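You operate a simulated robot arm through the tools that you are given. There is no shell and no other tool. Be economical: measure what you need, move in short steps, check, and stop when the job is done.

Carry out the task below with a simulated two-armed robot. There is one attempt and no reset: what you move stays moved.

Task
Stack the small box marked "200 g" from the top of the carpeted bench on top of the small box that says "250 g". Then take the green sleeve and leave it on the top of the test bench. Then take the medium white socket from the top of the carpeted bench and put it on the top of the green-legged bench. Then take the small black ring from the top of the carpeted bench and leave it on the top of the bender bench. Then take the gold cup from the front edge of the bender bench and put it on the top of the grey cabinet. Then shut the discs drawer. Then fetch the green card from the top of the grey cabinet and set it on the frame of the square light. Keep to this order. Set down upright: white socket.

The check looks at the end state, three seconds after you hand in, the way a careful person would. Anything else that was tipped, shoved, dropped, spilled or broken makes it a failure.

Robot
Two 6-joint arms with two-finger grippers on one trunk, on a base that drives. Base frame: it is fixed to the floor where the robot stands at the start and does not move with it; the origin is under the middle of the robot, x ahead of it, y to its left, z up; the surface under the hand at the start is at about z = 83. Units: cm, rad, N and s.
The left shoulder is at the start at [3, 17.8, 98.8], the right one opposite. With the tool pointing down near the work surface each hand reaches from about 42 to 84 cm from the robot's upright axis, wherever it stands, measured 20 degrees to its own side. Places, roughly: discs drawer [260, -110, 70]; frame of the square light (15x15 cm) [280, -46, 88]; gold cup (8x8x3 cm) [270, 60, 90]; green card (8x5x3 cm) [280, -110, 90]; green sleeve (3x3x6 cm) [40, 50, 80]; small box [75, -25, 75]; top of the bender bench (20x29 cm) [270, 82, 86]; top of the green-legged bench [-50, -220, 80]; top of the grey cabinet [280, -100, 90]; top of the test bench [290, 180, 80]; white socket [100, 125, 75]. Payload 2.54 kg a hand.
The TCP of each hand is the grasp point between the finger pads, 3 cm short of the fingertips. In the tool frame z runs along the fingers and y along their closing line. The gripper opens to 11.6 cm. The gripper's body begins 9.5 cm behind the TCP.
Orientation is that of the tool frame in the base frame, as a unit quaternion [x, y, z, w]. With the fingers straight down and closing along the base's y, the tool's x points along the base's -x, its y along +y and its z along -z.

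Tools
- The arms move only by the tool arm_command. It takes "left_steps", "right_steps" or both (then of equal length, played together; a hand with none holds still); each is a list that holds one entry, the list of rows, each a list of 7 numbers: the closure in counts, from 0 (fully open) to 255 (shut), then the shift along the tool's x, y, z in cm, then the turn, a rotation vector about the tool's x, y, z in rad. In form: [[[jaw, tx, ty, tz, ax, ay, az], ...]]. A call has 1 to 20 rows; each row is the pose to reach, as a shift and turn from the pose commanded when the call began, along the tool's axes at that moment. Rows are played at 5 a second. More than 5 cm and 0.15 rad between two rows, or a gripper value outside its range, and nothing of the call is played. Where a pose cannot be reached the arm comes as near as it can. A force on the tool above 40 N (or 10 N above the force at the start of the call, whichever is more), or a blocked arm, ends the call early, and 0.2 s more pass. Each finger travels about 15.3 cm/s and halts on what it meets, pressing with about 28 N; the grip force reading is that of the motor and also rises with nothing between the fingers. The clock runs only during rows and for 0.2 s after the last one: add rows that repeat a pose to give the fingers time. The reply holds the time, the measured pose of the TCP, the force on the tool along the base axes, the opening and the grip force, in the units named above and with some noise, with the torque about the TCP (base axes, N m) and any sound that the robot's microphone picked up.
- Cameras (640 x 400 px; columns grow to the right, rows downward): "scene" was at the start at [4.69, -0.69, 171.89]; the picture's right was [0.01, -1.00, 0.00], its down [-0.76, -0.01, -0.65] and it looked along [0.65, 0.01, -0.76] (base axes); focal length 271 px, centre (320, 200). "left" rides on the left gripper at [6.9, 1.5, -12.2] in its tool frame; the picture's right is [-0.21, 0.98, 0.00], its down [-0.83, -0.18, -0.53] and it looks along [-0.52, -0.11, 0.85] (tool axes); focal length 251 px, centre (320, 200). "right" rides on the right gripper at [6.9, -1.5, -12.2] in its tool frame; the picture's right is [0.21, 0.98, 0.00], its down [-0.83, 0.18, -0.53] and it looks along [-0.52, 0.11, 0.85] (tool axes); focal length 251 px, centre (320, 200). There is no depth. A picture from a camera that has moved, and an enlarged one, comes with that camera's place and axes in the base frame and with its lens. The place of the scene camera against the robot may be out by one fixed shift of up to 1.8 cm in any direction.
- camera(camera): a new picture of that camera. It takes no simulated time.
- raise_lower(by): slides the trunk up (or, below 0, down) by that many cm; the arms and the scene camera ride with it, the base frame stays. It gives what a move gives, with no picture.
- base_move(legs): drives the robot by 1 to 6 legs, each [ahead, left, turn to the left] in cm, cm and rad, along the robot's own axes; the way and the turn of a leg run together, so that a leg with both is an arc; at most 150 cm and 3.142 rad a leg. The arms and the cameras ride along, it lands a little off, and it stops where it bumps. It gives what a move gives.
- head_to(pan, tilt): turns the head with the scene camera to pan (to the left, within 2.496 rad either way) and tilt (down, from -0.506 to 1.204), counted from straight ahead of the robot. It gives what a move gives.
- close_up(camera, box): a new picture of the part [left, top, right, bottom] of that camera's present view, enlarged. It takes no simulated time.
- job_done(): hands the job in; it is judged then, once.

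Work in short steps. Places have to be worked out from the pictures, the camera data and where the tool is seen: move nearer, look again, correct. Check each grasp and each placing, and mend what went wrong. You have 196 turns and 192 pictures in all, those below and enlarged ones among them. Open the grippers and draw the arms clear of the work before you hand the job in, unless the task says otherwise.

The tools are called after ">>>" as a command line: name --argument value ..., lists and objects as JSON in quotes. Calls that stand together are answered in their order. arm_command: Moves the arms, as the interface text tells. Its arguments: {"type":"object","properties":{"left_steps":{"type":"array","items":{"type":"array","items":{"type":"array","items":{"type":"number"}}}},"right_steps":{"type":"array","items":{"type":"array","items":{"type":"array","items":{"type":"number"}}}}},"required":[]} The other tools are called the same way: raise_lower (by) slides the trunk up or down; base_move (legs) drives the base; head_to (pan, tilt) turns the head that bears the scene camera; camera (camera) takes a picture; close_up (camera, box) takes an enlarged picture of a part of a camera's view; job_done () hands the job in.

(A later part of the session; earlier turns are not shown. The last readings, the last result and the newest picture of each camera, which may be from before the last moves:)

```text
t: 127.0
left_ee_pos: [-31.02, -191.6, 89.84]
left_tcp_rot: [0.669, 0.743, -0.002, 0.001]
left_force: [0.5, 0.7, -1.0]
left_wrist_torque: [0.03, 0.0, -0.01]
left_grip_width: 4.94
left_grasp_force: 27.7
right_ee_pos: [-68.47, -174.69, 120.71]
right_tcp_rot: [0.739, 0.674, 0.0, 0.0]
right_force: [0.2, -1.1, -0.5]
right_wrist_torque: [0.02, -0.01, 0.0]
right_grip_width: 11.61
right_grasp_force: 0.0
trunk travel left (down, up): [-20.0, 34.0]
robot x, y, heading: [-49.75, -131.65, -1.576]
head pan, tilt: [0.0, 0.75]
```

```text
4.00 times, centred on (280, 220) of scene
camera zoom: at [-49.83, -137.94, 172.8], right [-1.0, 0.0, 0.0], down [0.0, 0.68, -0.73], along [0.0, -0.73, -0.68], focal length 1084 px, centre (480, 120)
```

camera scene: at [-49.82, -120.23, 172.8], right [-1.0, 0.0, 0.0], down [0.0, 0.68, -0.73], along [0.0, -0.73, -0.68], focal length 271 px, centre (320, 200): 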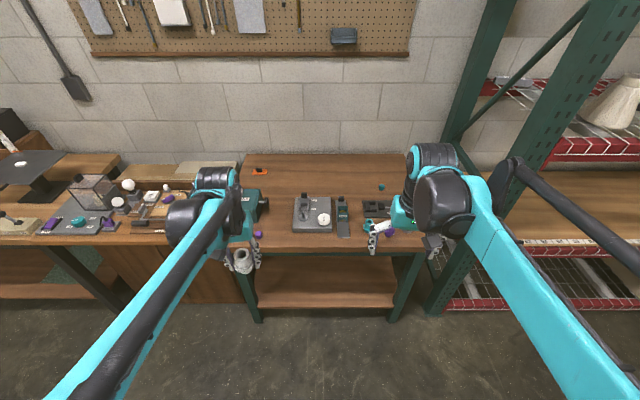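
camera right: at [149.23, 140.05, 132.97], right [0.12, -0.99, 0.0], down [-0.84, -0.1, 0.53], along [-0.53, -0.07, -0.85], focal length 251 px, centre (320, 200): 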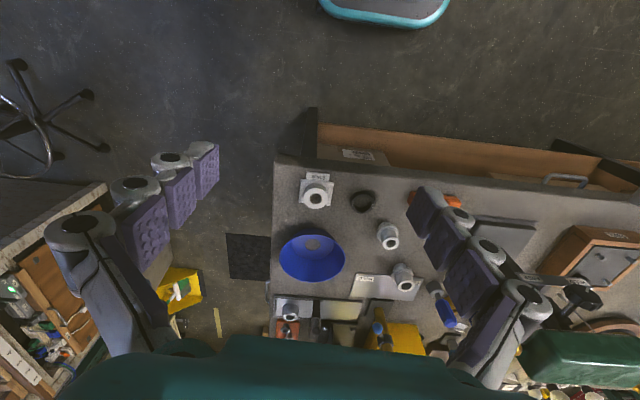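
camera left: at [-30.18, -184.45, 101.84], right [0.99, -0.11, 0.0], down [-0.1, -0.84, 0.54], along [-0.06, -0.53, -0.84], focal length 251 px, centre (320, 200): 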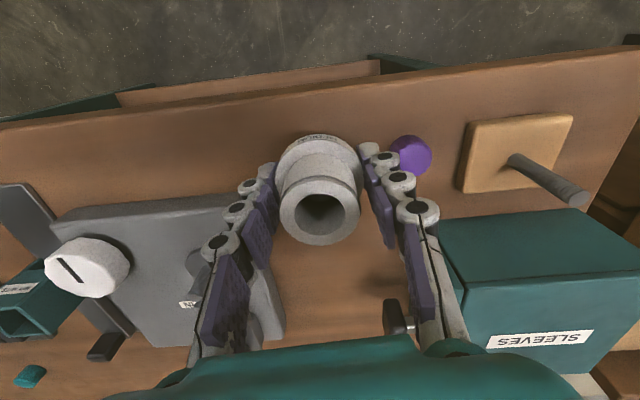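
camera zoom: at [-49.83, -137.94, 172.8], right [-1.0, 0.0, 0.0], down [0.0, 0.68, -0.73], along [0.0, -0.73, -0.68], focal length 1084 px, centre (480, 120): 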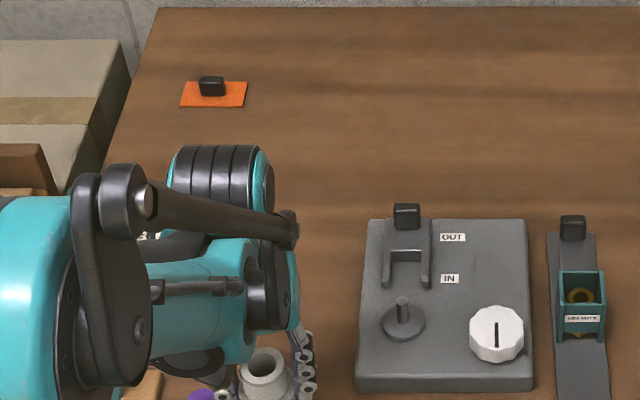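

The purple plug is a bit near the right finger; I shift 1 cm away and lower further.

>>> arm_command --left_steps '[[[255, 0.9, -0.9, 0, 0, 0, 0], [255, 0.9, -0.9, 0.7, 0, 0, 0], [255, 0.9, -0.9, 1.4, 0, 0, 0], [255, 0.9, -0.9, 1.9, 0, 0, 0], [255, 0.9, -0.9, 2.2, 0, 0, 0], [255, 0.9, -0.9, 2.2, 0, 0, 0]]]'

```text
t: 128.4
left_ee_pos: [-32.0, -190.82, 87.47]
left_tcp_rot: [0.669, 0.743, -0.001, 0.001]
left_force: [1.3, -0.1, -0.9]
left_wrist_torque: [0.02, 0.0, 0.04]
left_grip_width: 4.9
left_grasp_force: 28.0
right_ee_pos: [-68.49, -174.6, 120.81]
right_tcp_rot: [0.739, 0.673, 0.0, 0.0]
right_force: [0.3, 0.7, 0.2]
right_wrist_torque: [0.02, -0.01, 0.02]
right_grip_width: 11.61
right_grasp_force: 0.1
trunk travel left (down, up): [-20.0, 34.0]
robot x, y, heading: [-49.44, -131.62, -1.569]
head pan, tilt: [0.0, 0.75]
```

Not in contact yet; I go on in small steps.

>>> arm_command --left_steps '[[[255, 0, 0, 0.2, 0, 0, 0], [255, 0, 0, 0.4, 0, 0, 0], [255, 0, 0, 0.55, 0, 0, 0], [255, 0, 0, 0.55, 0, 0, 0]]]'

>>> camera --camera "left"

```text
t: 129.4
left_ee_pos: [-32.08, -190.75, 86.95]
left_tcp_rot: [0.67, 0.742, -0.002, 0.001]
left_force: [-0.5, -0.4, 0.3]
left_wrist_torque: [-0.01, 0.01, 0.0]
left_grip_width: 4.92
left_grasp_force: 28.1
right_ee_pos: [-68.57, -174.77, 120.81]
right_tcp_rot: [0.739, 0.674, -0.001, 0.0]
right_force: [-0.3, 0.1, -0.2]
right_wrist_torque: [-0.03, 0.01, 0.0]
right_grip_width: 11.57
right_grasp_force: 0.0
trunk travel left (down, up): [-20.0, 34.0]
robot x, y, heading: [-49.64, -131.82, -1.572]
head pan, tilt: [0.0, 0.75]
```

```text
122 pictures are left
camera left: at [-31.16, -183.62, 99.08], right [0.99, -0.11, 0.0], down [-0.1, -0.84, 0.54], along [-0.06, -0.53, -0.84], focal length 251 px, centre (320, 200)
```

left: 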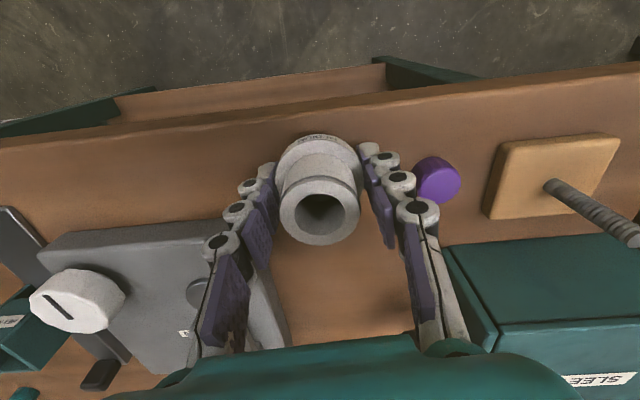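

>>> arm_command --left_steps '[[[255, 0, 0, 0.2, 0, 0, 0], [255, 0, 0, 0.35, 0, 0, 0], [255, 0, 0, 0.5, 0, 0, 0], [255, 0, 0, 0.5, 0, 0, 0]]]'

```text
t: 130.4
left_ee_pos: [-31.85, -190.77, 86.48]
left_tcp_rot: [0.67, 0.742, -0.001, 0.002]
left_force: [0.2, 0.0, -0.5]
left_wrist_torque: [0.01, 0.02, 0.01]
left_grip_width: 4.93
left_grasp_force: 28.2
right_ee_pos: [-68.55, -174.62, 120.83]
right_tcp_rot: [0.739, 0.673, 0.0, 0.0]
right_force: [0.8, 0.1, -0.6]
right_wrist_torque: [0.0, -0.03, 0.01]
right_grip_width: 11.58
right_grasp_force: 0.0
trunk travel left (down, up): [-20.0, 34.0]
robot x, y, heading: [-49.64, -132.01, -1.574]
head pan, tilt: [0.0, 0.75]
```

No contact at 86.5; I keep lowering in small steps.

>>> arm_command --left_steps '[[[255, 0, 0, 0.2, 0, 0, 0], [255, 0, 0, 0.4, 0, 0, 0], [255, 0, 0, 0.6, 0, 0, 0], [255, 0, 0, 0.8, 0, 0, 0], [255, 0, 0, 0.8, 0, 0, 0]]]'

```text
t: 131.7
left_ee_pos: [-31.99, -190.72, 85.7]
left_tcp_rot: [0.67, 0.742, -0.001, 0.002]
left_force: [2.7, -7.1, 20.7]
left_wrist_torque: [-0.07, -0.01, -0.02]
left_grip_width: 4.94
left_grasp_force: 27.8
right_ee_pos: [-68.41, -174.59, 120.91]
right_tcp_rot: [0.739, 0.674, 0.0, 0.001]
right_force: [-0.5, 0.8, -0.2]
right_wrist_torque: [0.0, -0.02, 0.02]
right_grip_width: 11.6
right_grasp_force: 0.1
trunk travel left (down, up): [-20.0, 34.0]
robot x, y, heading: [-49.69, -131.48, -1.574]
head pan, tilt: [0.0, 0.75]
```

Contact (21 N). I ease off, open gently to ~6.5 cm, and rise straight up.

>>> arm_command --left_steps '[[[250, 0, 0, -0.12, 0, 0, 0], [180, 0, 0, -0.12, 0, 0, 0], [140, 0, 0, -0.12, 0, 0, 0], [115, 0, 0, -0.12, 0, 0, 0], [115, 0, 0, -0.12, 0, 0, 0], [115, 0, 0, -2, 0, 0, 0], [115, 0, 0, -5, 0, 0, 0], [115, 0, 0, -9, 0, 0, 0], [115, 0, 0, -13, 0, 0, 0], [115, 0, 0, -17, 0, 0, 0], [115, 0, 0, -21, 0, 0, 0], [115, 0, 0, -25, 0, 0, 0], [115, 0, 0, -29, 0, 0, 0]]]'

>>> camera --camera "left"

```text
t: 134.4
left_ee_pos: [-32.07, -190.53, 114.76]
left_tcp_rot: [0.67, 0.743, -0.001, 0.001]
left_force: [0.0, 0.1, 0.4]
left_wrist_torque: [-0.03, 0.02, -0.03]
left_grip_width: 6.36
left_grasp_force: 0.1
right_ee_pos: [-68.52, -174.67, 120.87]
right_tcp_rot: [0.739, 0.673, 0.0, 0.001]
right_force: [0.2, 0.3, 0.8]
right_wrist_torque: [-0.07, 0.0, 0.02]
right_grip_width: 11.59
right_grasp_force: 0.1
trunk travel left (down, up): [-20.0, 34.0]
robot x, y, heading: [-50.1, -131.39, -1.574]
head pan, tilt: [0.0, 0.75]
```

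```text
121 pictures are left
camera left: at [-31.17, -183.45, 126.94], right [0.99, -0.11, 0.0], down [-0.1, -0.84, 0.54], along [-0.06, -0.53, -0.84], focal length 251 px, centre (320, 200)
```

left: 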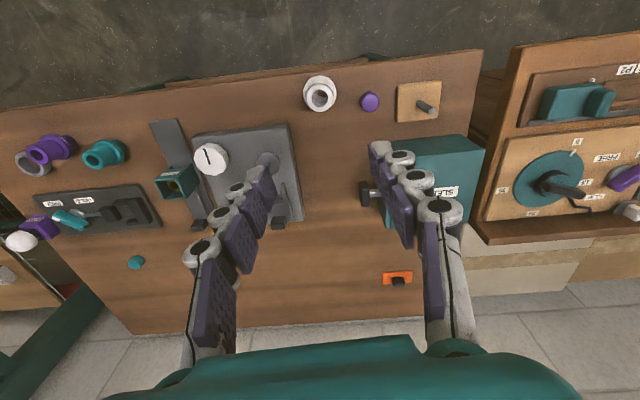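

Socket stands upright on the green-legged bench. Next the small black ring near (73.5,-53.5): I retract, back off, turn to face +y and strafe to x≈95.

>>> arm_command --left_steps '[[[115, 4, 0, 0, 0, 0, 0], [115, 8, 0, 0, 0, 0, 0], [115, 12, 0, 0, 0, 0, 0], [115, 15, 0, 0, 0, 0, 0]]]'

>>> base_move --legs '[[-14, 0, 0], [0, 0, 1.572], [0, 0, 1.572], [0, -145, 0]]'

>>> camera --camera "scene"

>>> camera --camera "left"

```text
t: 135.4
left_ee_pos: [-33.59, -175.62, 114.34]
left_tcp_rot: [0.67, 0.742, -0.001, 0.002]
left_force: [-1.8, -0.4, 0.1]
left_wrist_torque: [-0.01, -0.02, 0.01]
left_grip_width: 6.37
left_grasp_force: 0.0
right_ee_pos: [-68.55, -174.76, 120.83]
right_tcp_rot: [0.74, 0.673, 0.0, 0.0]
right_force: [-1.0, -0.5, -0.5]
right_wrist_torque: [-0.03, 0.0, -0.01]
right_grip_width: 11.6
right_grasp_force: 0.0
trunk travel left (down, up): [-20.0, 34.0]
robot x, y, heading: [-49.36, -131.74, -1.574]
head pan, tilt: [0.0, 0.75]
```

```text
t: 151.2
left_ee_pos: [78.63, -74.91, 114.5]
left_tcp_rot: [0.743, -0.669, -0.002, 0.0]
left_force: [-0.9, 0.1, 0.8]
left_wrist_torque: [-0.02, 0.06, 0.0]
left_grip_width: 6.33
left_grasp_force: 0.1
right_ee_pos: [113.51, -75.95, 120.73]
right_tcp_rot: [-0.674, 0.739, 0.0, 0.0]
right_force: [-0.3, 0.4, 0.3]
right_wrist_torque: [0.01, 0.03, 0.0]
right_grip_width: 11.63
right_grasp_force: 0.1
trunk travel left (down, up): [-20.0, 34.0]
robot x, y, heading: [94.97, -118.88, 1.569]
head pan, tilt: [0.0, 0.75]
```

```text
120 pictures are left
camera scene: at [94.68, -114.21, 172.8], right [1.0, 0.0, 0.0], down [0.0, -0.68, -0.73], along [0.0, 0.73, -0.68], focal length 271 px, centre (320, 200)
```

scene: 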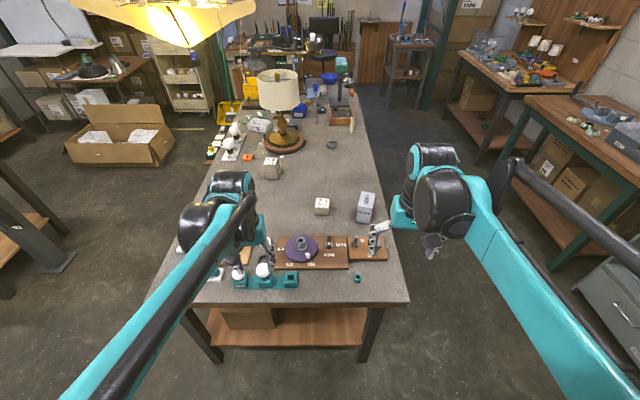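

```text
119 pictures are left
camera left: at [77.84, -81.93, 126.7], right [-0.99, 0.11, 0.0], down [0.1, 0.84, 0.54], along [0.06, 0.53, -0.84], focal length 251 px, centre (320, 200)
```

left: 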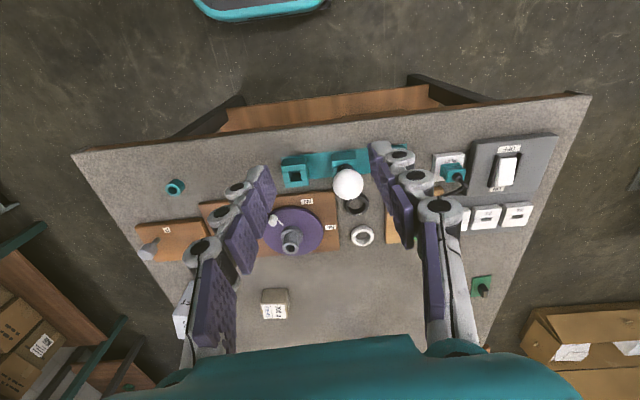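

The black ring is behind a bulb. I zoom in on it.

>>> close_up --camera "left" --box '[260, 140, 480, 260]'

>>> close_up --camera "scene" --box '[180, 220, 320, 300]'

```text
2.91 times, centred on (370, 200) of left
camera zoom: at [77.84, -81.93, 126.7], right [-0.99, 0.11, 0.0], down [0.1, 0.84, 0.54], along [0.06, 0.53, -0.84], focal length 731 px, centre (174, 200)
```

zoom: 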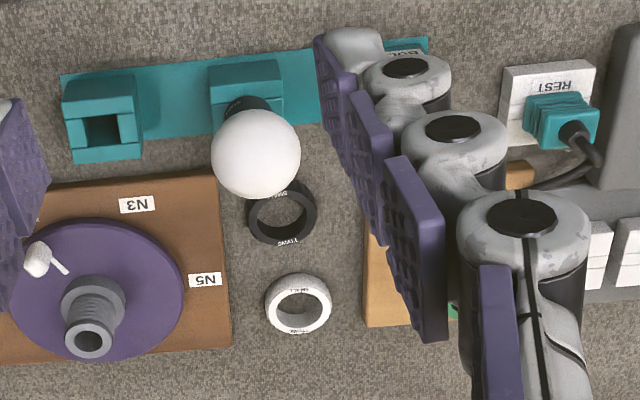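

```text
4.57 times, centred on (250, 260) of scene
camera zoom: at [94.68, -114.21, 172.8], right [1.0, 0.0, 0.0], down [0.0, -0.68, -0.73], along [0.0, 0.73, -0.68], focal length 1238 px, centre (640, -74)
```

zoom: 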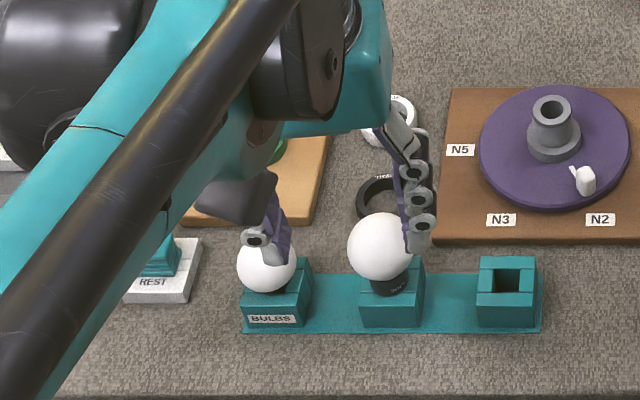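

The ring is marked SMALL, at about (73.5,-52.7). Boards sit close on both x sides, so I'll turn the hand 90° to close along y; first go above it at z≈114.

>>> arm_command --left_steps '[[[79, -2.05, 0.26, 0, 0, 0, -0.1336], [79, -4.1, 0.52, 0, 0, 0, -0.2672], [79, -6.15, 0.78, 0, 0, 0, -0.4008], [79, -8.2, 1.04, 0, 0, 0, -0.5344], [79, -10.25, 1.3, 0, 0, 0, -0.668], [79, -12.3, 1.56, 0, 0, 0, -0.8016], [79, -14.35, 1.82, 0, 0, 0, -0.9352], [79, -16.4, 2.08, 0, 0, 0, -1.0688], [79, -18.45, 2.34, 0, 0, 0, -1.2024], [79, -20.5, 2.6, 0, 0, 0, -1.336], [79, -22.6, 2.85, 0, 0, 0, -1.47], [79, -22.6, 2.85, 0, 0, 0, -1.47]]]'

>>> camera --camera "left"

```text
t: 153.8
left_ee_pos: [73.41, -52.75, 114.63]
left_tcp_rot: [1.0, 0.003, 0.0, -0.002]
left_force: [-0.4, -0.5, 0.9]
left_wrist_torque: [0.0, 0.0, -0.01]
left_grip_width: 8.02
left_grasp_force: 0.1
right_ee_pos: [113.51, -75.99, 120.77]
right_tcp_rot: [-0.674, 0.739, 0.0, 0.0]
right_force: [-0.4, 0.3, 0.0]
right_wrist_torque: [0.03, 0.02, -0.01]
right_grip_width: 11.56
right_grasp_force: 0.1
trunk travel left (down, up): [-20.0, 34.0]
robot x, y, heading: [94.54, -118.91, 1.569]
head pan, tilt: [0.0, 0.75]
```

```text
116 pictures are left
camera left: at [80.39, -54.27, 126.81], right [-0.21, -0.98, 0.0], down [-0.83, 0.18, 0.54], along [-0.52, 0.12, -0.84], focal length 251 px, centre (320, 200)
```

left: 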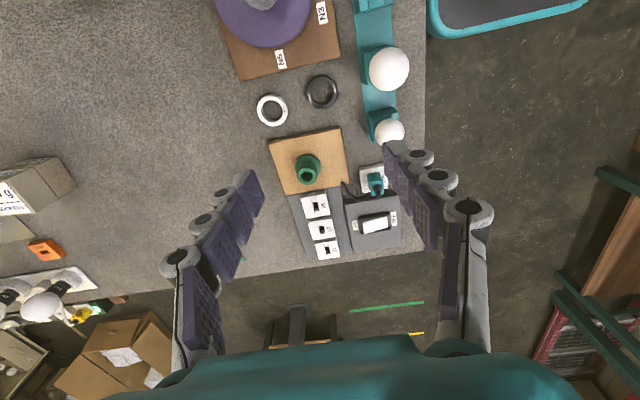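

Ring confirmed at (73.8,-52.7). I descend to z≈88 with a 7 cm opening.

>>> arm_command --left_steps '[[[101, 0.3, 0, 4, 0, 0, 0], [101, 0.3, 0, 8, 0, 0, 0], [101, 0.3, 0, 12, 0, 0, 0], [101, 0.3, 0, 16, 0, 0, 0], [101, 0.3, 0, 20, 0, 0, 0], [101, 0.3, 0, 23, 0, 0, 0], [101, 0.3, 0, 25.5, 0, 0, 0], [101, 0.3, 0, 26.6, 0, 0, 0], [101, 0.3, 0, 26.6, 0, 0, 0]]]'

>>> camera --camera "left"

```text
t: 155.8
left_ee_pos: [73.61, -52.58, 87.96]
left_tcp_rot: [1.0, 0.001, -0.001, -0.001]
left_force: [-0.5, -1.1, -0.1]
left_wrist_torque: [-0.01, -0.01, 0.01]
left_grip_width: 7.0
left_grasp_force: 0.0
right_ee_pos: [113.39, -75.82, 120.78]
right_tcp_rot: [-0.674, 0.739, -0.001, 0.0]
right_force: [-0.1, -0.2, -0.4]
right_wrist_torque: [0.0, -0.04, -0.03]
right_grip_width: 11.59
right_grasp_force: 0.1
trunk travel left (down, up): [-20.0, 34.0]
robot x, y, heading: [94.78, -118.6, 1.571]
head pan, tilt: [0.0, 0.75]
```

```text
115 pictures are left
camera left: at [80.59, -54.13, 100.18], right [-0.21, -0.98, 0.0], down [-0.83, 0.18, 0.54], along [-0.52, 0.12, -0.84], focal length 251 px, centre (320, 200)
```

left: 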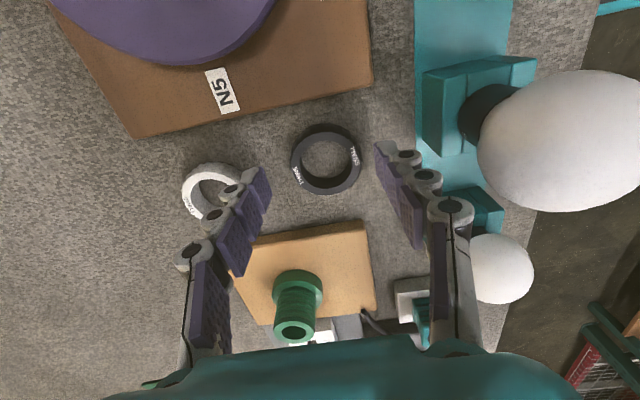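

Centred (shift 0.3 in y). I lower to z≈86.1 and close.

>>> arm_command --left_steps '[[[101, 0, 0.3, 0.8, 0, 0, 0], [101, 0, 0.3, 1.4, 0, 0, 0], [101, 0, 0.3, 1.85, 0, 0, 0], [101, 0, 0.3, 1.85, 0, 0, 0], [255, 0, 0.3, 1.85, 0, 0, 0], [255, 0, 0.3, 1.85, 0, 0, 0], [255, 0, 0.3, 1.85, 0, 0, 0], [255, 0, 0.3, 1.85, 0, 0, 0]]]'

>>> camera --camera "left"

```text
t: 157.6
left_ee_pos: [73.58, -52.94, 86.11]
left_tcp_rot: [1.0, 0.002, -0.001, -0.002]
left_force: [0.2, 0.0, 1.3]
left_wrist_torque: [0.02, -0.03, -0.02]
left_grip_width: 4.79
left_grasp_force: 28.1
right_ee_pos: [113.46, -75.93, 120.81]
right_tcp_rot: [-0.674, 0.739, 0.0, -0.001]
right_force: [0.6, 0.4, -0.4]
right_wrist_torque: [-0.03, 0.02, 0.02]
right_grip_width: 11.57
right_grasp_force: 0.0
trunk travel left (down, up): [-20.0, 34.0]
robot x, y, heading: [94.57, -118.67, 1.57]
head pan, tilt: [0.0, 0.75]
```

```text
114 pictures are left
camera left: at [80.62, -54.43, 98.33], right [-0.21, -0.98, 0.0], down [-0.83, 0.18, 0.54], along [-0.52, 0.12, -0.84], focal length 251 px, centre (320, 200)
```

left: 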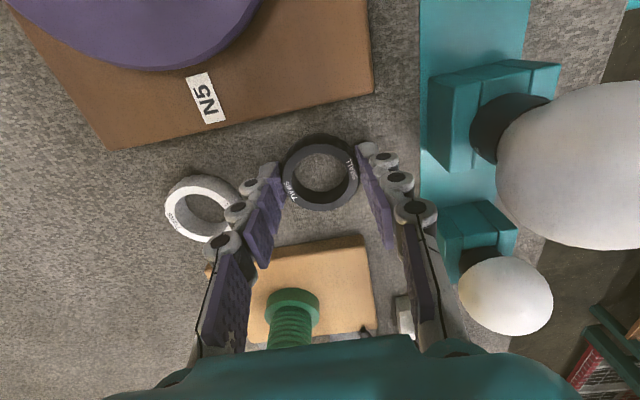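

Gripped at 4.8 cm. I lift it straight up and verify.

>>> arm_command --left_steps '[[[255, 0, 0, -1, 0, 0, 0], [255, 0, 0, -4, 0, 0, 0], [255, 0, 0, -8, 0, 0, 0], [255, 0, 0, -12, 0, 0, 0], [255, 0, 0, -16, 0, 0, 0], [255, 0, 0, -20, 0, 0, 0], [255, 0, 0, -24, 0, 0, 0], [255, 0, 0, -28, 0, 0, 0]]]'

>>> camera --camera "left"

```text
t: 159.4
left_ee_pos: [73.64, -53.2, 114.31]
left_tcp_rot: [1.0, 0.002, -0.001, -0.001]
left_force: [0.8, 0.0, -0.2]
left_wrist_torque: [0.01, -0.01, 0.04]
left_grip_width: 4.81
left_grasp_force: 28.7
right_ee_pos: [113.45, -75.96, 120.9]
right_tcp_rot: [-0.674, 0.739, 0.0, -0.001]
right_force: [0.4, -0.1, 0.3]
right_wrist_torque: [0.03, 0.01, 0.02]
right_grip_width: 11.6
right_grasp_force: 0.1
trunk travel left (down, up): [-20.0, 34.0]
robot x, y, heading: [95.08, -119.07, 1.571]
head pan, tilt: [0.0, 0.75]
```

```text
113 pictures are left
camera left: at [80.61, -54.65, 126.44], right [-0.21, -0.98, 0.0], down [-0.83, 0.18, 0.54], along [-0.52, 0.12, -0.84], focal length 251 px, centre (320, 200)
```

left: 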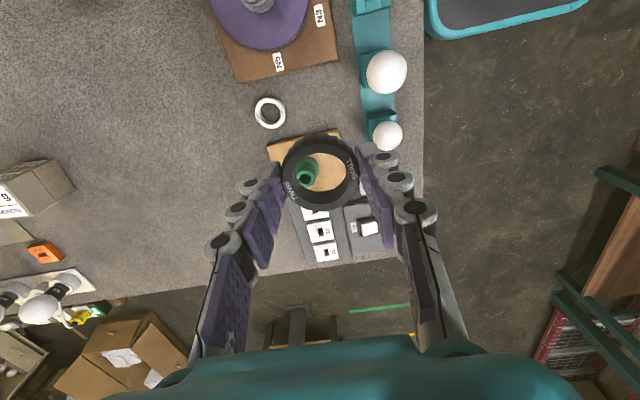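

Ring held. I bring the hand back (unturning the wrist), then drive round to the bender bench.

>>> arm_command --left_steps '[[[255, 0.3, 2, 0, 0, 0, 0.1336], [255, 0.6, 4, 0, 0, 0, 0.2672], [255, 0.9, 6, 0, 0, 0, 0.4008], [255, 1.2, 8, 0, 0, 0, 0.5344], [255, 1.5, 10, 0, 0, 0, 0.668], [255, 1.8, 12, 0, 0, 0, 0.8016], [255, 2.1, 14, 0, 0, 0, 0.9352], [255, 2.4, 16, 0, 0, 0, 1.0688], [255, 2.7, 18, 0, 0, 0, 1.2024], [255, 3, 20, 0, 0, 0, 1.336], [255, 3.3, 21, 0, 0, 0, 1.47], [255, 3.3, 21, 0, 0, 0, 1.57]]]'

>>> base_move --legs '[[0, -93, 0], [90, 0, 0], [90, 0, 0], [0, 0, -1.571]]'

>>> camera --camera "scene"

>>> camera --camera "left"

```text
t: 162.0
left_ee_pos: [77.06, -74.0, 114.01]
left_tcp_rot: [-0.707, 0.707, 0.003, 0.001]
left_force: [0.0, 0.4, 0.4]
left_wrist_torque: [0.01, 0.0, -0.03]
left_grip_width: 4.79
left_grasp_force: 28.1
right_ee_pos: [113.36, -75.82, 120.81]
right_tcp_rot: [-0.674, 0.739, 0.0, 0.0]
right_force: [1.1, 0.5, -0.3]
right_wrist_torque: [0.0, 0.02, -0.02]
right_grip_width: 11.61
right_grasp_force: 0.0
trunk travel left (down, up): [-20.0, 34.0]
robot x, y, heading: [94.41, -118.89, 1.568]
head pan, tilt: [0.0, 0.75]
```

```text
t: 179.3
left_ee_pos: [233.1, 78.49, 114.15]
left_tcp_rot: [0.001, 1.0, 0.001, 0.001]
left_force: [-0.8, 0.0, -0.1]
left_wrist_torque: [0.01, 0.01, 0.01]
left_grip_width: 4.64
left_grasp_force: 28.2
right_ee_pos: [231.02, 42.15, 120.78]
right_tcp_rot: [0.049, 0.999, 0.0, 0.0]
right_force: [-0.1, 0.2, 0.4]
right_wrist_torque: [0.0, -0.01, 0.01]
right_grip_width: 11.6
right_grasp_force: 0.0
trunk travel left (down, up): [-20.0, 34.0]
robot x, y, heading: [188.47, 61.61, -0.003]
head pan, tilt: [0.0, 0.75]
```

```text
112 pictures are left
camera scene: at [193.54, 60.32, 172.8], right [-0.01, -1.0, 0.0], down [-0.68, 0.01, -0.73], along [0.73, -0.01, -0.68], focal length 271 px, centre (320, 200)
```

scene: 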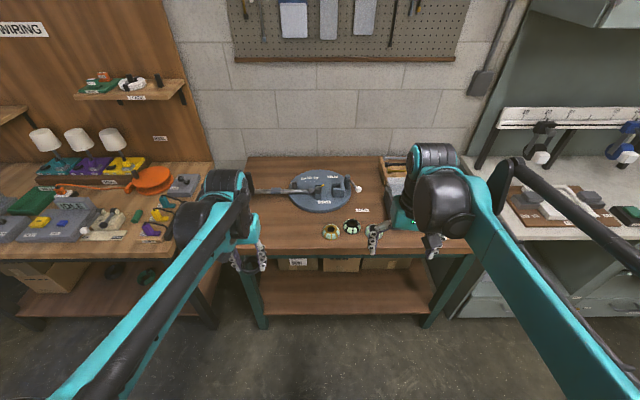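

```text
111 pictures are left
camera left: at [226.22, 80.13, 126.25], right [0.22, 0.98, 0.0], down [0.82, -0.18, 0.54], along [0.52, -0.11, -0.84], focal length 251 px, centre (320, 200)
```

left: 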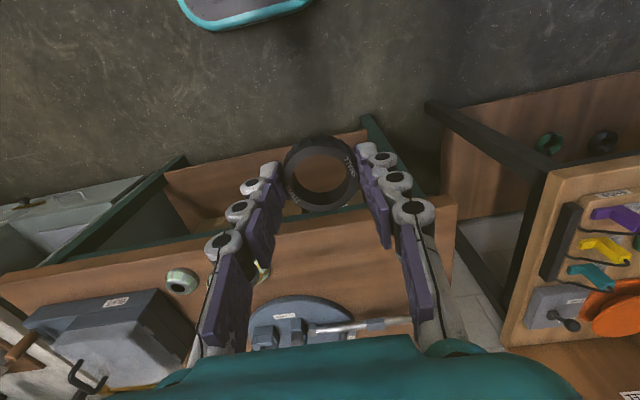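

>>> close_up --camera "scene" --box '[220, 150, 420, 280]'

```text
3.08 times, centred on (320, 215) of scene
camera zoom: at [193.54, 60.32, 172.8], right [-0.01, -1.0, 0.0], down [-0.68, 0.01, -0.73], along [0.73, -0.01, -0.68], focal length 834 px, centre (320, 154)
```

zoom: 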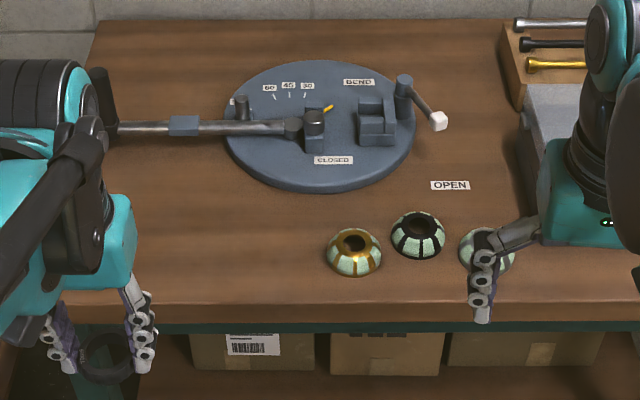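

Free wood around (268,80) for the ring; the gold cup is at about (265.7,55.7). I drive 14 cm closer.

>>> base_move --legs '[[14, 0, 0]]'

>>> arm_command --left_steps '[[[255, -4, 0.3, 0, 0, 0, 0], [255, -8, 0.6, 0, 0, 0, 0], [255, -12, 0.9, 0, 0, 0, 0], [255, -16, 1.2, 0, 0, 0, 0], [255, -20, 1.5, 0, 0, 0, 0], [255, -20.8, 1.5, 4, 0, 0, 0], [255, -20.8, 1.5, 8, 0, 0, 0], [255, -20.8, 1.5, 12, 0, 0, 0], [255, -20.8, 1.5, 12, 0, 0, 0]]]'

>>> camera --camera "left"

>>> close_up --camera "scene" --box '[220, 150, 420, 300]'

```text
t: 180.7
left_ee_pos: [247.19, 78.44, 114.04]
left_tcp_rot: [0.0, 1.0, 0.001, 0.001]
left_force: [0.5, 0.4, -0.3]
left_wrist_torque: [0.0, 0.04, 0.0]
left_grip_width: 4.68
left_grasp_force: 27.9
right_ee_pos: [245.2, 42.21, 120.7]
right_tcp_rot: [0.048, 0.999, 0.0, -0.001]
right_force: [0.4, -0.2, 0.2]
right_wrist_torque: [-0.02, 0.04, -0.01]
right_grip_width: 11.61
right_grasp_force: 0.1
trunk travel left (down, up): [-20.0, 34.0]
robot x, y, heading: [202.2, 61.32, -0.001]
head pan, tilt: [0.0, 0.75]
```

```text
t: 182.7
left_ee_pos: [267.93, 79.95, 102.29]
left_tcp_rot: [0.0, 1.0, 0.0, 0.002]
left_force: [-0.6, 0.2, -0.4]
left_wrist_torque: [0.01, 0.01, 0.02]
left_grip_width: 4.61
left_grasp_force: 28.0
right_ee_pos: [245.07, 42.04, 120.79]
right_tcp_rot: [0.047, 0.999, 0.001, -0.001]
right_force: [-0.1, 0.2, -0.1]
right_wrist_torque: [0.03, -0.01, -0.02]
right_grip_width: 11.61
right_grasp_force: 0.0
trunk travel left (down, up): [-20.0, 34.0]
robot x, y, heading: [202.66, 61.07, -0.003]
head pan, tilt: [0.0, 0.75]
```

```text
109 pictures are left
camera left: at [260.97, 81.49, 114.36], right [0.22, 0.98, 0.0], down [0.82, -0.18, 0.54], along [0.52, -0.11, -0.84], focal length 251 px, centre (320, 200)
```

left: 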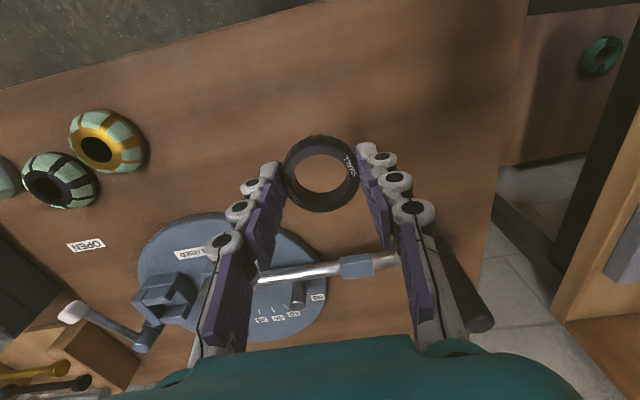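

```text
2.67 times, centred on (320, 225) of scene
camera zoom: at [207.45, 60.23, 172.81], right [-0.01, -1.0, 0.0], down [-0.68, 0.0, -0.73], along [0.73, 0.0, -0.68], focal length 722 px, centre (320, 133)
```

zoom: 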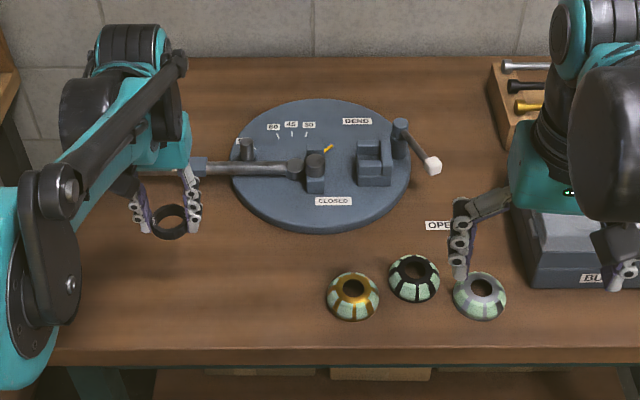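

Spot is clear. I lower to z≈89.5, then creep down.

>>> arm_command --left_steps '[[[255, 0, 0, 4, 0, 0, 0], [255, 0, 0, 8, 0, 0, 0], [255, 0, 0, 11, 0, 0, 0], [255, 0, 0, 12.8, 0, 0, 0], [255, 0, 0, 12.8, 0, 0, 0]]]'

>>> arm_command --left_steps '[[[255, 0, 0, 0.3, 0, 0, 0], [255, 0, 0, 0.6, 0, 0, 0], [255, 0, 0, 0.9, 0, 0, 0], [255, 0, 0, 1.2, 0, 0, 0], [255, 0, 0, 1.5, 0, 0, 0], [255, 0, 0, 1.5, 0, 0, 0]]]'

>>> camera --camera "left"

```text
t: 183.9
left_ee_pos: [268.02, 80.08, 89.24]
left_tcp_rot: [0.0, 1.0, 0.0, 0.002]
left_force: [-0.1, 0.1, -0.6]
left_wrist_torque: [0.0, -0.01, -0.01]
left_grip_width: 4.59
left_grasp_force: 28.0
right_ee_pos: [245.06, 42.19, 120.82]
right_tcp_rot: [0.048, 0.999, 0.001, 0.0]
right_force: [0.2, -0.2, 0.6]
right_wrist_torque: [0.0, 0.05, 0.04]
right_grip_width: 11.6
right_grasp_force: 0.0
trunk travel left (down, up): [-20.0, 34.0]
robot x, y, heading: [202.35, 61.07, -0.01]
head pan, tilt: [0.0, 0.75]
```

```text
t: 184.6
left_ee_pos: [267.77, 80.01, 89.01]
left_tcp_rot: [0.0, 1.0, 0.001, 0.004]
left_force: [-3.0, 0.3, 21.3]
left_wrist_torque: [-0.18, 0.21, -0.04]
left_grip_width: 4.56
left_grasp_force: 27.9
right_ee_pos: [244.99, 42.02, 120.81]
right_tcp_rot: [0.047, 0.999, 0.0, 0.001]
right_force: [-1.1, 0.8, 0.0]
right_wrist_torque: [0.02, 0.02, 0.01]
right_grip_width: 11.6
right_grasp_force: 0.1
trunk travel left (down, up): [-20.0, 34.0]
robot x, y, heading: [202.36, 60.64, -0.007]
head pan, tilt: [0.0, 0.75]
stopped in row 3 (left hand): the force on the tool passed its limit at 46 N (the readings are from after the stop); the commanded pose is now the measured one
```

```text
107 pictures are left
camera left: at [260.98, 81.56, 101.12], right [0.21, 0.98, 0.0], down [0.82, -0.18, 0.54], along [0.53, -0.11, -0.84], focal length 251 px, centre (320, 200)
```

left: 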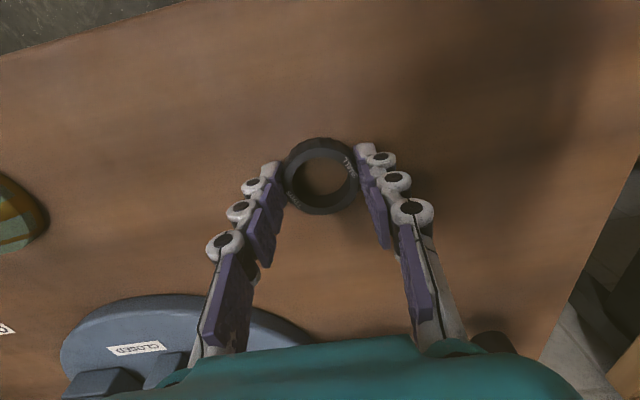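

Contact at z 89 (bench top ≈ 86). I ease up, open and rise.

>>> arm_command --left_steps '[[[250, 0, 0, -0.15, 0, 0, 0], [200, 0, 0, -0.15, 0, 0, 0], [150, 0, 0, -0.15, 0, 0, 0], [115, 0, 0, -0.15, 0, 0, 0], [115, 0, 0, -0.15, 0, 0, 0], [115, 0, 0, -2, 0, 0, 0], [115, 0, 0, -6, 0, 0, 0], [115, 0, 0, -10, 0, 0, 0], [115, 0, 0, -14, 0, 0, 0], [115, 0, 0, -18, 0, 0, 0], [115, 0, 0, -22, 0, 0, 0], [115, 0, 0, -26, 0, 0, 0]]]'

>>> camera --camera "left"

```text
t: 187.2
left_ee_pos: [267.91, 79.99, 114.9]
left_tcp_rot: [0.0, 1.0, 0.0, 0.003]
left_force: [0.6, 0.5, -0.7]
left_wrist_torque: [0.02, 0.0, 0.02]
left_grip_width: 6.38
left_grasp_force: 0.0
right_ee_pos: [245.1, 42.19, 120.76]
right_tcp_rot: [0.047, 0.999, 0.001, 0.0]
right_force: [-0.3, 0.3, 0.5]
right_wrist_torque: [0.01, 0.01, 0.01]
right_grip_width: 11.61
right_grasp_force: 0.0
trunk travel left (down, up): [-20.0, 34.0]
robot x, y, heading: [202.1, 61.05, -0.008]
head pan, tilt: [0.0, 0.75]
```

```text
106 pictures are left
camera left: at [260.92, 81.53, 127.01], right [0.21, 0.98, 0.0], down [0.82, -0.18, 0.54], along [0.53, -0.11, -0.84], focal length 251 px, centre (320, 200)
```

left: 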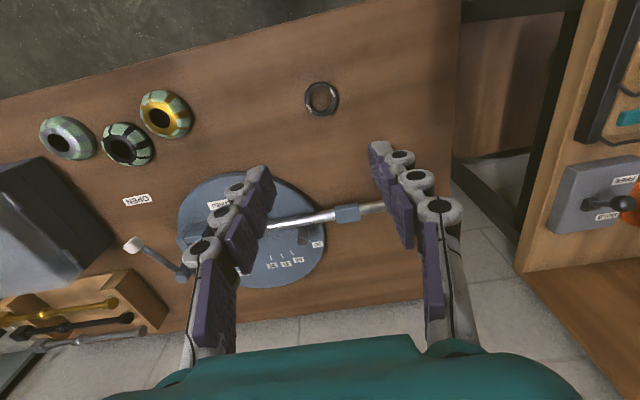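

The ring lies flat. The gold cup is at about (265.4,56.4), black cup ~1 cm beside it at right, so I'll close along x. I retract a bit, strafe right 27 cm and turn the left wrist.

>>> arm_command --left_steps '[[[0, 2, 0, 0, 0, 0, 0.13], [0, 4, 0, 0, 0, 0, 0.26], [0, 6, 0, 0, 0, 0, 0.39], [0, 8, 0, 0, 0, 0, 0.52], [0, 10, 0, 0, 0, 0, 0.65], [0, 12, 0, 0, 0, 0, 0.78], [0, 13, 0, 0, 0, 0, 0.91], [0, 14, 0, 0, 0, 0, 1.04], [0, 15, 0, 0, 0, 0, 1.17], [0, 16, 0, 0, 0, 0, 1.3]]]'

>>> base_move --legs '[[0, -27, 0.007]]'

>>> camera --camera "left"

```text
t: 189.4
left_ee_pos: [251.91, 79.99, 114.77]
left_tcp_rot: [0.607, 0.795, 0.003, 0.001]
left_force: [0.1, 0.0, -0.3]
left_wrist_torque: [-0.04, -0.01, -0.02]
left_grip_width: 11.61
left_grasp_force: 0.1
right_ee_pos: [244.99, 42.16, 120.77]
right_tcp_rot: [0.047, 0.999, -0.001, 0.0]
right_force: [0.0, -0.6, 0.9]
right_wrist_torque: [0.04, 0.01, 0.0]
right_grip_width: 11.6
right_grasp_force: 0.0
trunk travel left (down, up): [-20.0, 34.0]
robot x, y, heading: [202.45, 61.44, -0.004]
head pan, tilt: [0.0, 0.75]
```

```text
t: 191.3
left_ee_pos: [251.78, 53.2, 114.65]
left_tcp_rot: [0.602, 0.799, 0.001, 0.002]
left_force: [0.4, 0.8, 0.9]
left_wrist_torque: [0.05, 0.04, 0.01]
left_grip_width: 11.57
left_grasp_force: 0.0
right_ee_pos: [245.09, 15.46, 120.84]
right_tcp_rot: [0.044, 0.999, 0.0, 0.0]
right_force: [-0.4, -0.1, -0.4]
right_wrist_torque: [0.0, 0.0, 0.03]
right_grip_width: 11.59
right_grasp_force: 0.0
trunk travel left (down, up): [-20.0, 34.0]
robot x, y, heading: [202.2, 33.93, 0.004]
head pan, tilt: [0.0, 0.75]
```

```text
105 pictures are left
camera left: at [251.31, 60.38, 126.9], right [1.0, 0.06, 0.0], down [0.05, -0.84, 0.53], along [0.04, -0.53, -0.85], focal length 251 px, centre (320, 200)
```

left: 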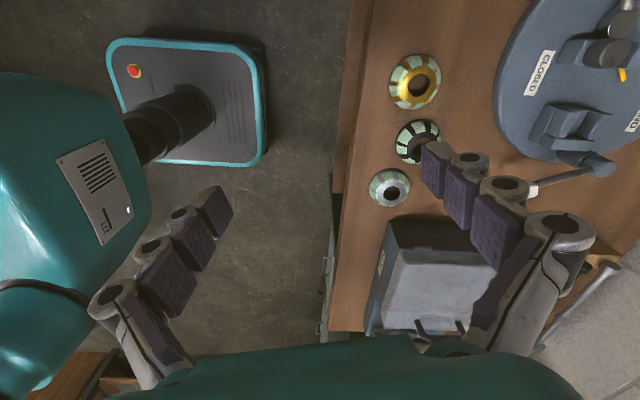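

Cup confirmed at (265.5,56.35). I go above it to z≈97.

>>> arm_command --left_steps '[[[0, -0.2, 3.5, 0, 0, 0, 0], [0, -0.4, 7, 0, 0, 0, 0], [0, -0.6, 10.5, 0, 0, 0, 0], [0, -0.76, 14, 0, 0, 0, 0], [0, -0.76, 14, 4, 0, 0, 0], [0, -0.76, 14, 8, 0, 0, 0], [0, -0.76, 14, 12, 0, 0, 0], [0, -0.76, 14, 16, 0, 0, 0], [0, -0.76, 14, 17.5, 0, 0, 0], [0, -0.76, 14, 17.5, 0, 0, 0]]]'

>>> camera --camera "left"

>>> close_up --camera "scene" --box '[180, 180, 340, 290]'

```text
t: 193.5
left_ee_pos: [265.47, 56.38, 97.22]
left_tcp_rot: [0.601, 0.799, 0.001, 0.001]
left_force: [-0.3, 0.2, -0.1]
left_wrist_torque: [-0.03, 0.0, 0.01]
left_grip_width: 11.61
left_grasp_force: 0.1
right_ee_pos: [245.21, 15.33, 120.76]
right_tcp_rot: [0.045, 0.999, 0.0, 0.0]
right_force: [0.6, 0.6, -0.1]
right_wrist_torque: [0.03, -0.01, 0.01]
right_grip_width: 11.6
right_grasp_force: 0.1
trunk travel left (down, up): [-20.0, 34.0]
robot x, y, heading: [202.15, 33.89, -0.0]
head pan, tilt: [0.0, 0.75]
```

```text
104 pictures are left
camera left: at [264.98, 63.58, 109.42], right [1.0, 0.06, 0.0], down [0.05, -0.84, 0.53], along [0.04, -0.53, -0.85], focal length 251 px, centre (320, 200)
```

left: 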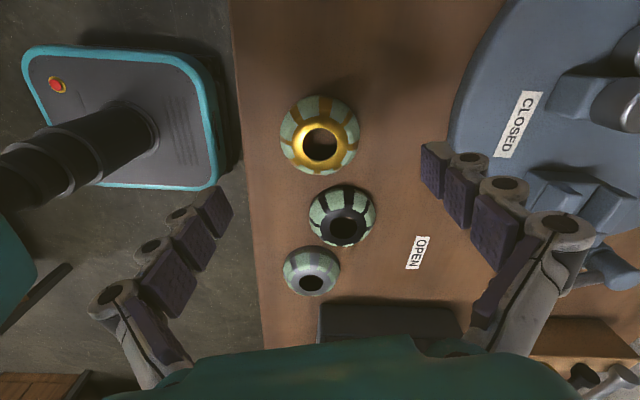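

```text
3.64 times, centred on (260, 235) of scene
camera zoom: at [207.47, 33.27, 172.81], right [0.0, -1.0, 0.0], down [-0.68, 0.0, -0.73], along [0.73, 0.0, -0.68], focal length 985 px, centre (538, 73)
```

zoom: 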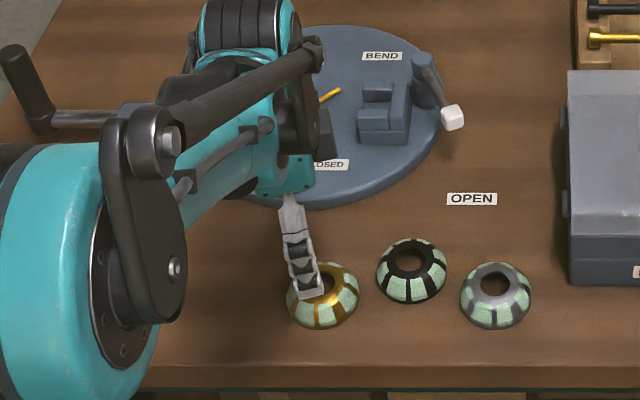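

The cup is a dome, widest at the bench. I go down so the tips are just above the bench and grip at its rim.

>>> arm_command --left_steps '[[[0, 0, 0.1, 3, 0, 0, 0], [0, 0, 0.1, 6, 0, 0, 0], [0, 0, 0.1, 7.2, 0, 0, 0], [0, 0, 0.1, 7.8, 0, 0, 0], [0, 0, 0.1, 8.1, 0, 0, 0], [0, 0, 0.1, 8.1, 0, 0, 0]]]'

>>> camera --camera "left"

>>> close_up --camera "scene" --box '[220, 210, 320, 290]'

```text
t: 194.9
left_ee_pos: [265.54, 56.48, 89.06]
left_tcp_rot: [0.602, 0.798, 0.002, 0.002]
left_force: [-0.6, -0.1, 1.3]
left_wrist_torque: [0.02, -0.01, -0.02]
left_grip_width: 11.6
left_grasp_force: 0.1
right_ee_pos: [245.16, 15.51, 120.81]
right_tcp_rot: [0.045, 0.999, 0.0, 0.0]
right_force: [-0.4, -0.3, 0.3]
right_wrist_torque: [0.03, -0.07, 0.03]
right_grip_width: 11.59
right_grasp_force: 0.1
trunk travel left (down, up): [-20.0, 34.0]
robot x, y, heading: [202.15, 34.32, 0.005]
head pan, tilt: [0.0, 0.75]
```

```text
102 pictures are left
camera left: at [265.15, 63.7, 101.34], right [1.0, 0.06, 0.0], down [0.05, -0.84, 0.53], along [0.04, -0.53, -0.85], focal length 251 px, centre (320, 200)
```

left: 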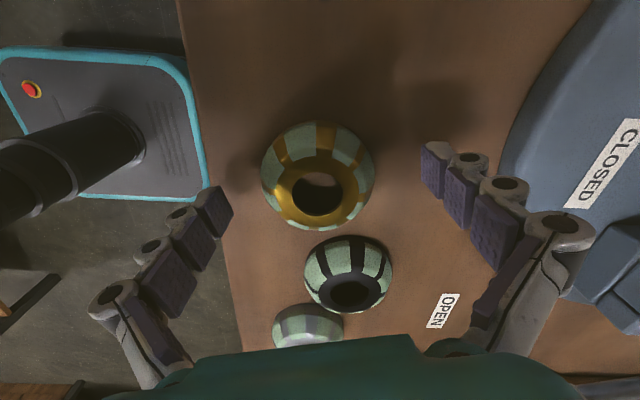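

```text
5.00 times, centred on (270, 250) of scene
camera zoom: at [207.46, 33.27, 172.8], right [0.0, -1.0, 0.0], down [-0.68, 0.0, -0.73], along [0.73, 0.0, -0.68], focal length 1355 px, centre (570, -50)
```

zoom: 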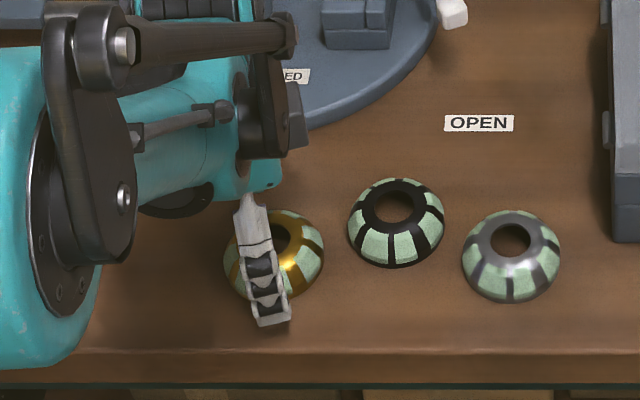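

Tips just off the bench, cup centred. I close gradually.

>>> arm_command --left_steps '[[[50, 0, 0, 0, 0, 0, 0], [80, 0, 0, 0, 0, 0, 0], [255, 0, 0, 0, 0, 0, 0], [255, 0, 0, 0, 0, 0, 0], [255, 0, 0, 0, 0, 0, 0], [255, 0, 0, 0, 0, 0, 0]]]'

>>> camera --camera "left"

```text
t: 196.3
left_ee_pos: [265.56, 56.57, 89.21]
left_tcp_rot: [0.602, 0.799, 0.001, 0.001]
left_force: [0.4, 0.0, 2.8]
left_wrist_torque: [-0.04, 0.17, 0.03]
left_grip_width: 6.75
left_grasp_force: 27.6
right_ee_pos: [245.2, 15.43, 120.79]
right_tcp_rot: [0.044, 0.999, 0.0, 0.001]
right_force: [-0.1, -0.2, -0.8]
right_wrist_torque: [0.0, -0.01, -0.02]
right_grip_width: 11.61
right_grasp_force: 0.0
trunk travel left (down, up): [-20.0, 34.0]
robot x, y, heading: [202.19, 33.94, 0.006]
head pan, tilt: [0.0, 0.75]
```

```text
100 pictures are left
camera left: at [265.13, 63.68, 101.38], right [1.0, 0.06, 0.0], down [0.05, -0.84, 0.53], along [0.04, -0.53, -0.85], focal length 251 px, centre (320, 200)
```

left: 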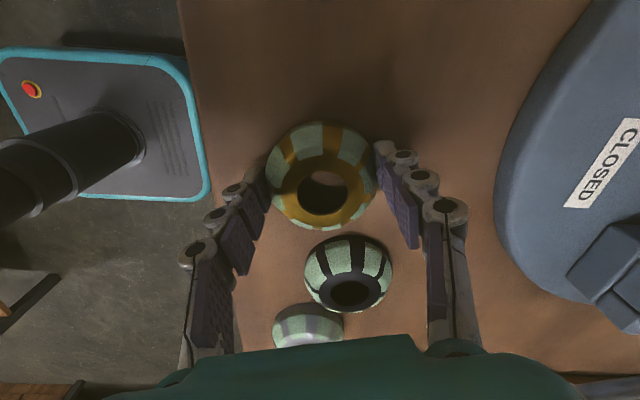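

Held at 6.75 cm; the black cup didn't move. I lift slowly a few cm and check the hold.

>>> arm_command --left_steps '[[[255, 0, 0, -0.5, 0, 0, 0], [255, 0, 0, -1.2, 0, 0, 0], [255, 0, 0, -2.2, 0, 0, 0], [255, 0, 0, -3.5, 0, 0, 0], [255, 0, 0, -5, 0, 0, 0], [255, 0, 0, -5, 0, 0, 0]]]'

>>> camera --camera "left"

>>> close_up --camera "scene" --box '[220, 200, 320, 280]'

```text
t: 197.7
left_ee_pos: [265.53, 56.55, 94.18]
left_tcp_rot: [0.603, 0.798, 0.001, 0.001]
left_force: [1.3, 0.1, -0.8]
left_wrist_torque: [0.01, 0.01, -0.01]
left_grip_width: 6.7
left_grasp_force: 27.9
right_ee_pos: [245.23, 15.52, 120.8]
right_tcp_rot: [0.044, 0.999, 0.0, 0.0]
right_force: [0.2, 0.3, -0.4]
right_wrist_torque: [-0.01, 0.05, -0.01]
right_grip_width: 11.61
right_grasp_force: 0.0
trunk travel left (down, up): [-20.0, 34.0]
robot x, y, heading: [202.29, 33.95, -0.003]
head pan, tilt: [0.0, 0.75]
```

```text
99 pictures are left
camera left: at [265.23, 63.68, 106.34], right [1.0, 0.06, 0.0], down [0.05, -0.84, 0.53], along [0.04, -0.53, -0.85], focal length 251 px, centre (320, 200)
```

left: 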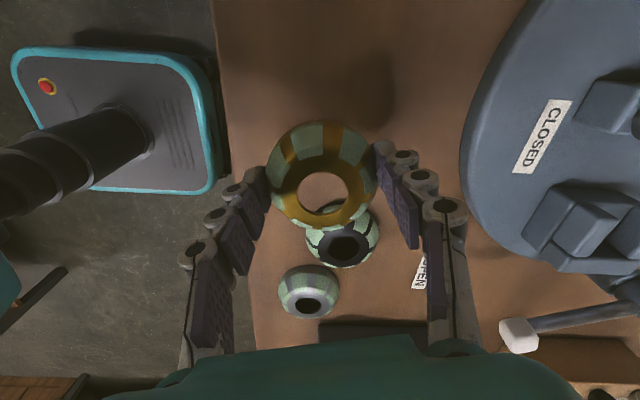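

```text
5.00 times, centred on (270, 240) of scene
camera zoom: at [207.5, 33.29, 172.8], right [0.0, -1.0, 0.0], down [-0.68, 0.0, -0.73], along [0.73, 0.0, -0.68], focal length 1355 px, centre (570, 0)
```

zoom: 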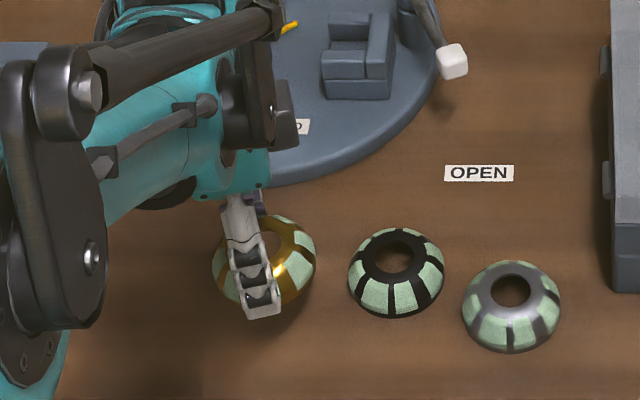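

Firm hold. I raise it, draw back and strafe to the grey cabinet.

>>> arm_command --left_steps '[[[255, 0, 0, -4, 0, 0, 0], [255, 0, 0, -8, 0, 0, 0], [255, 0, 0, -12, 0, 0, 0], [255, 0, 0, -16, 0, 0, 0], [255, 0, 0, -20, 0, 0, 0], [255, 1, -3.4, -22, 0, 0, 0], [255, 2, -6.8, -22, 0, 0, 0], [255, 3, -10.2, -22, 0, 0, 0], [255, 3.9, -13.4, -22, 0, 0, 0]]]'

>>> base_move --legs '[[-14, 0, 0], [0, -145, 0]]'

>>> camera --camera "scene"

```text
t: 199.7
left_ee_pos: [251.33, 56.67, 116.02]
left_tcp_rot: [0.602, 0.799, 0.002, 0.001]
left_force: [-1.1, -0.7, -0.9]
left_wrist_torque: [0.01, -0.02, 0.0]
left_grip_width: 6.72
left_grasp_force: 27.9
right_ee_pos: [245.03, 15.46, 120.83]
right_tcp_rot: [0.045, 0.999, 0.0, 0.001]
right_force: [0.1, 0.7, -0.7]
right_wrist_torque: [-0.01, -0.03, 0.04]
right_grip_width: 11.59
right_grasp_force: 0.1
trunk travel left (down, up): [-20.0, 34.0]
robot x, y, heading: [202.54, 33.73, 0.003]
head pan, tilt: [0.0, 0.75]
```

```text
t: 207.9
left_ee_pos: [237.31, -89.63, 115.94]
left_tcp_rot: [0.605, 0.796, 0.002, 0.001]
left_force: [0.2, -0.6, -0.2]
left_wrist_torque: [0.02, 0.0, -0.03]
left_grip_width: 6.65
left_grasp_force: 27.9
right_ee_pos: [230.72, -131.04, 120.76]
right_tcp_rot: [0.047, 0.999, 0.0, -0.001]
right_force: [-0.2, -0.8, -0.4]
right_wrist_torque: [0.01, 0.03, -0.02]
right_grip_width: 11.61
right_grasp_force: 0.0
trunk travel left (down, up): [-20.0, 34.0]
robot x, y, heading: [187.9, -112.17, -0.005]
head pan, tilt: [0.0, 0.75]
```

```text
97 pictures are left
camera scene: at [193.08, -112.98, 172.8], right [0.0, -1.0, 0.0], down [-0.68, 0.0, -0.73], along [0.73, 0.0, -0.68], focal length 271 px, centre (320, 200)
```

scene: 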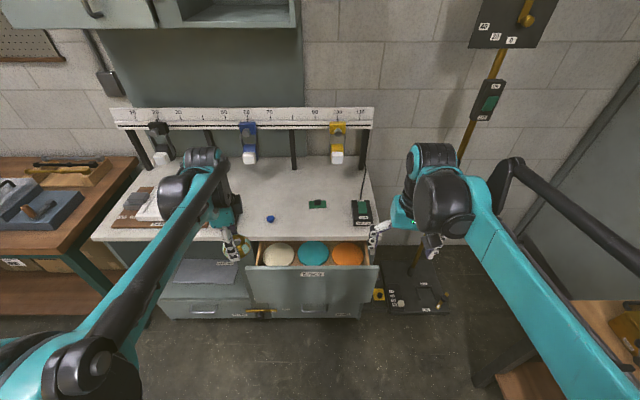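

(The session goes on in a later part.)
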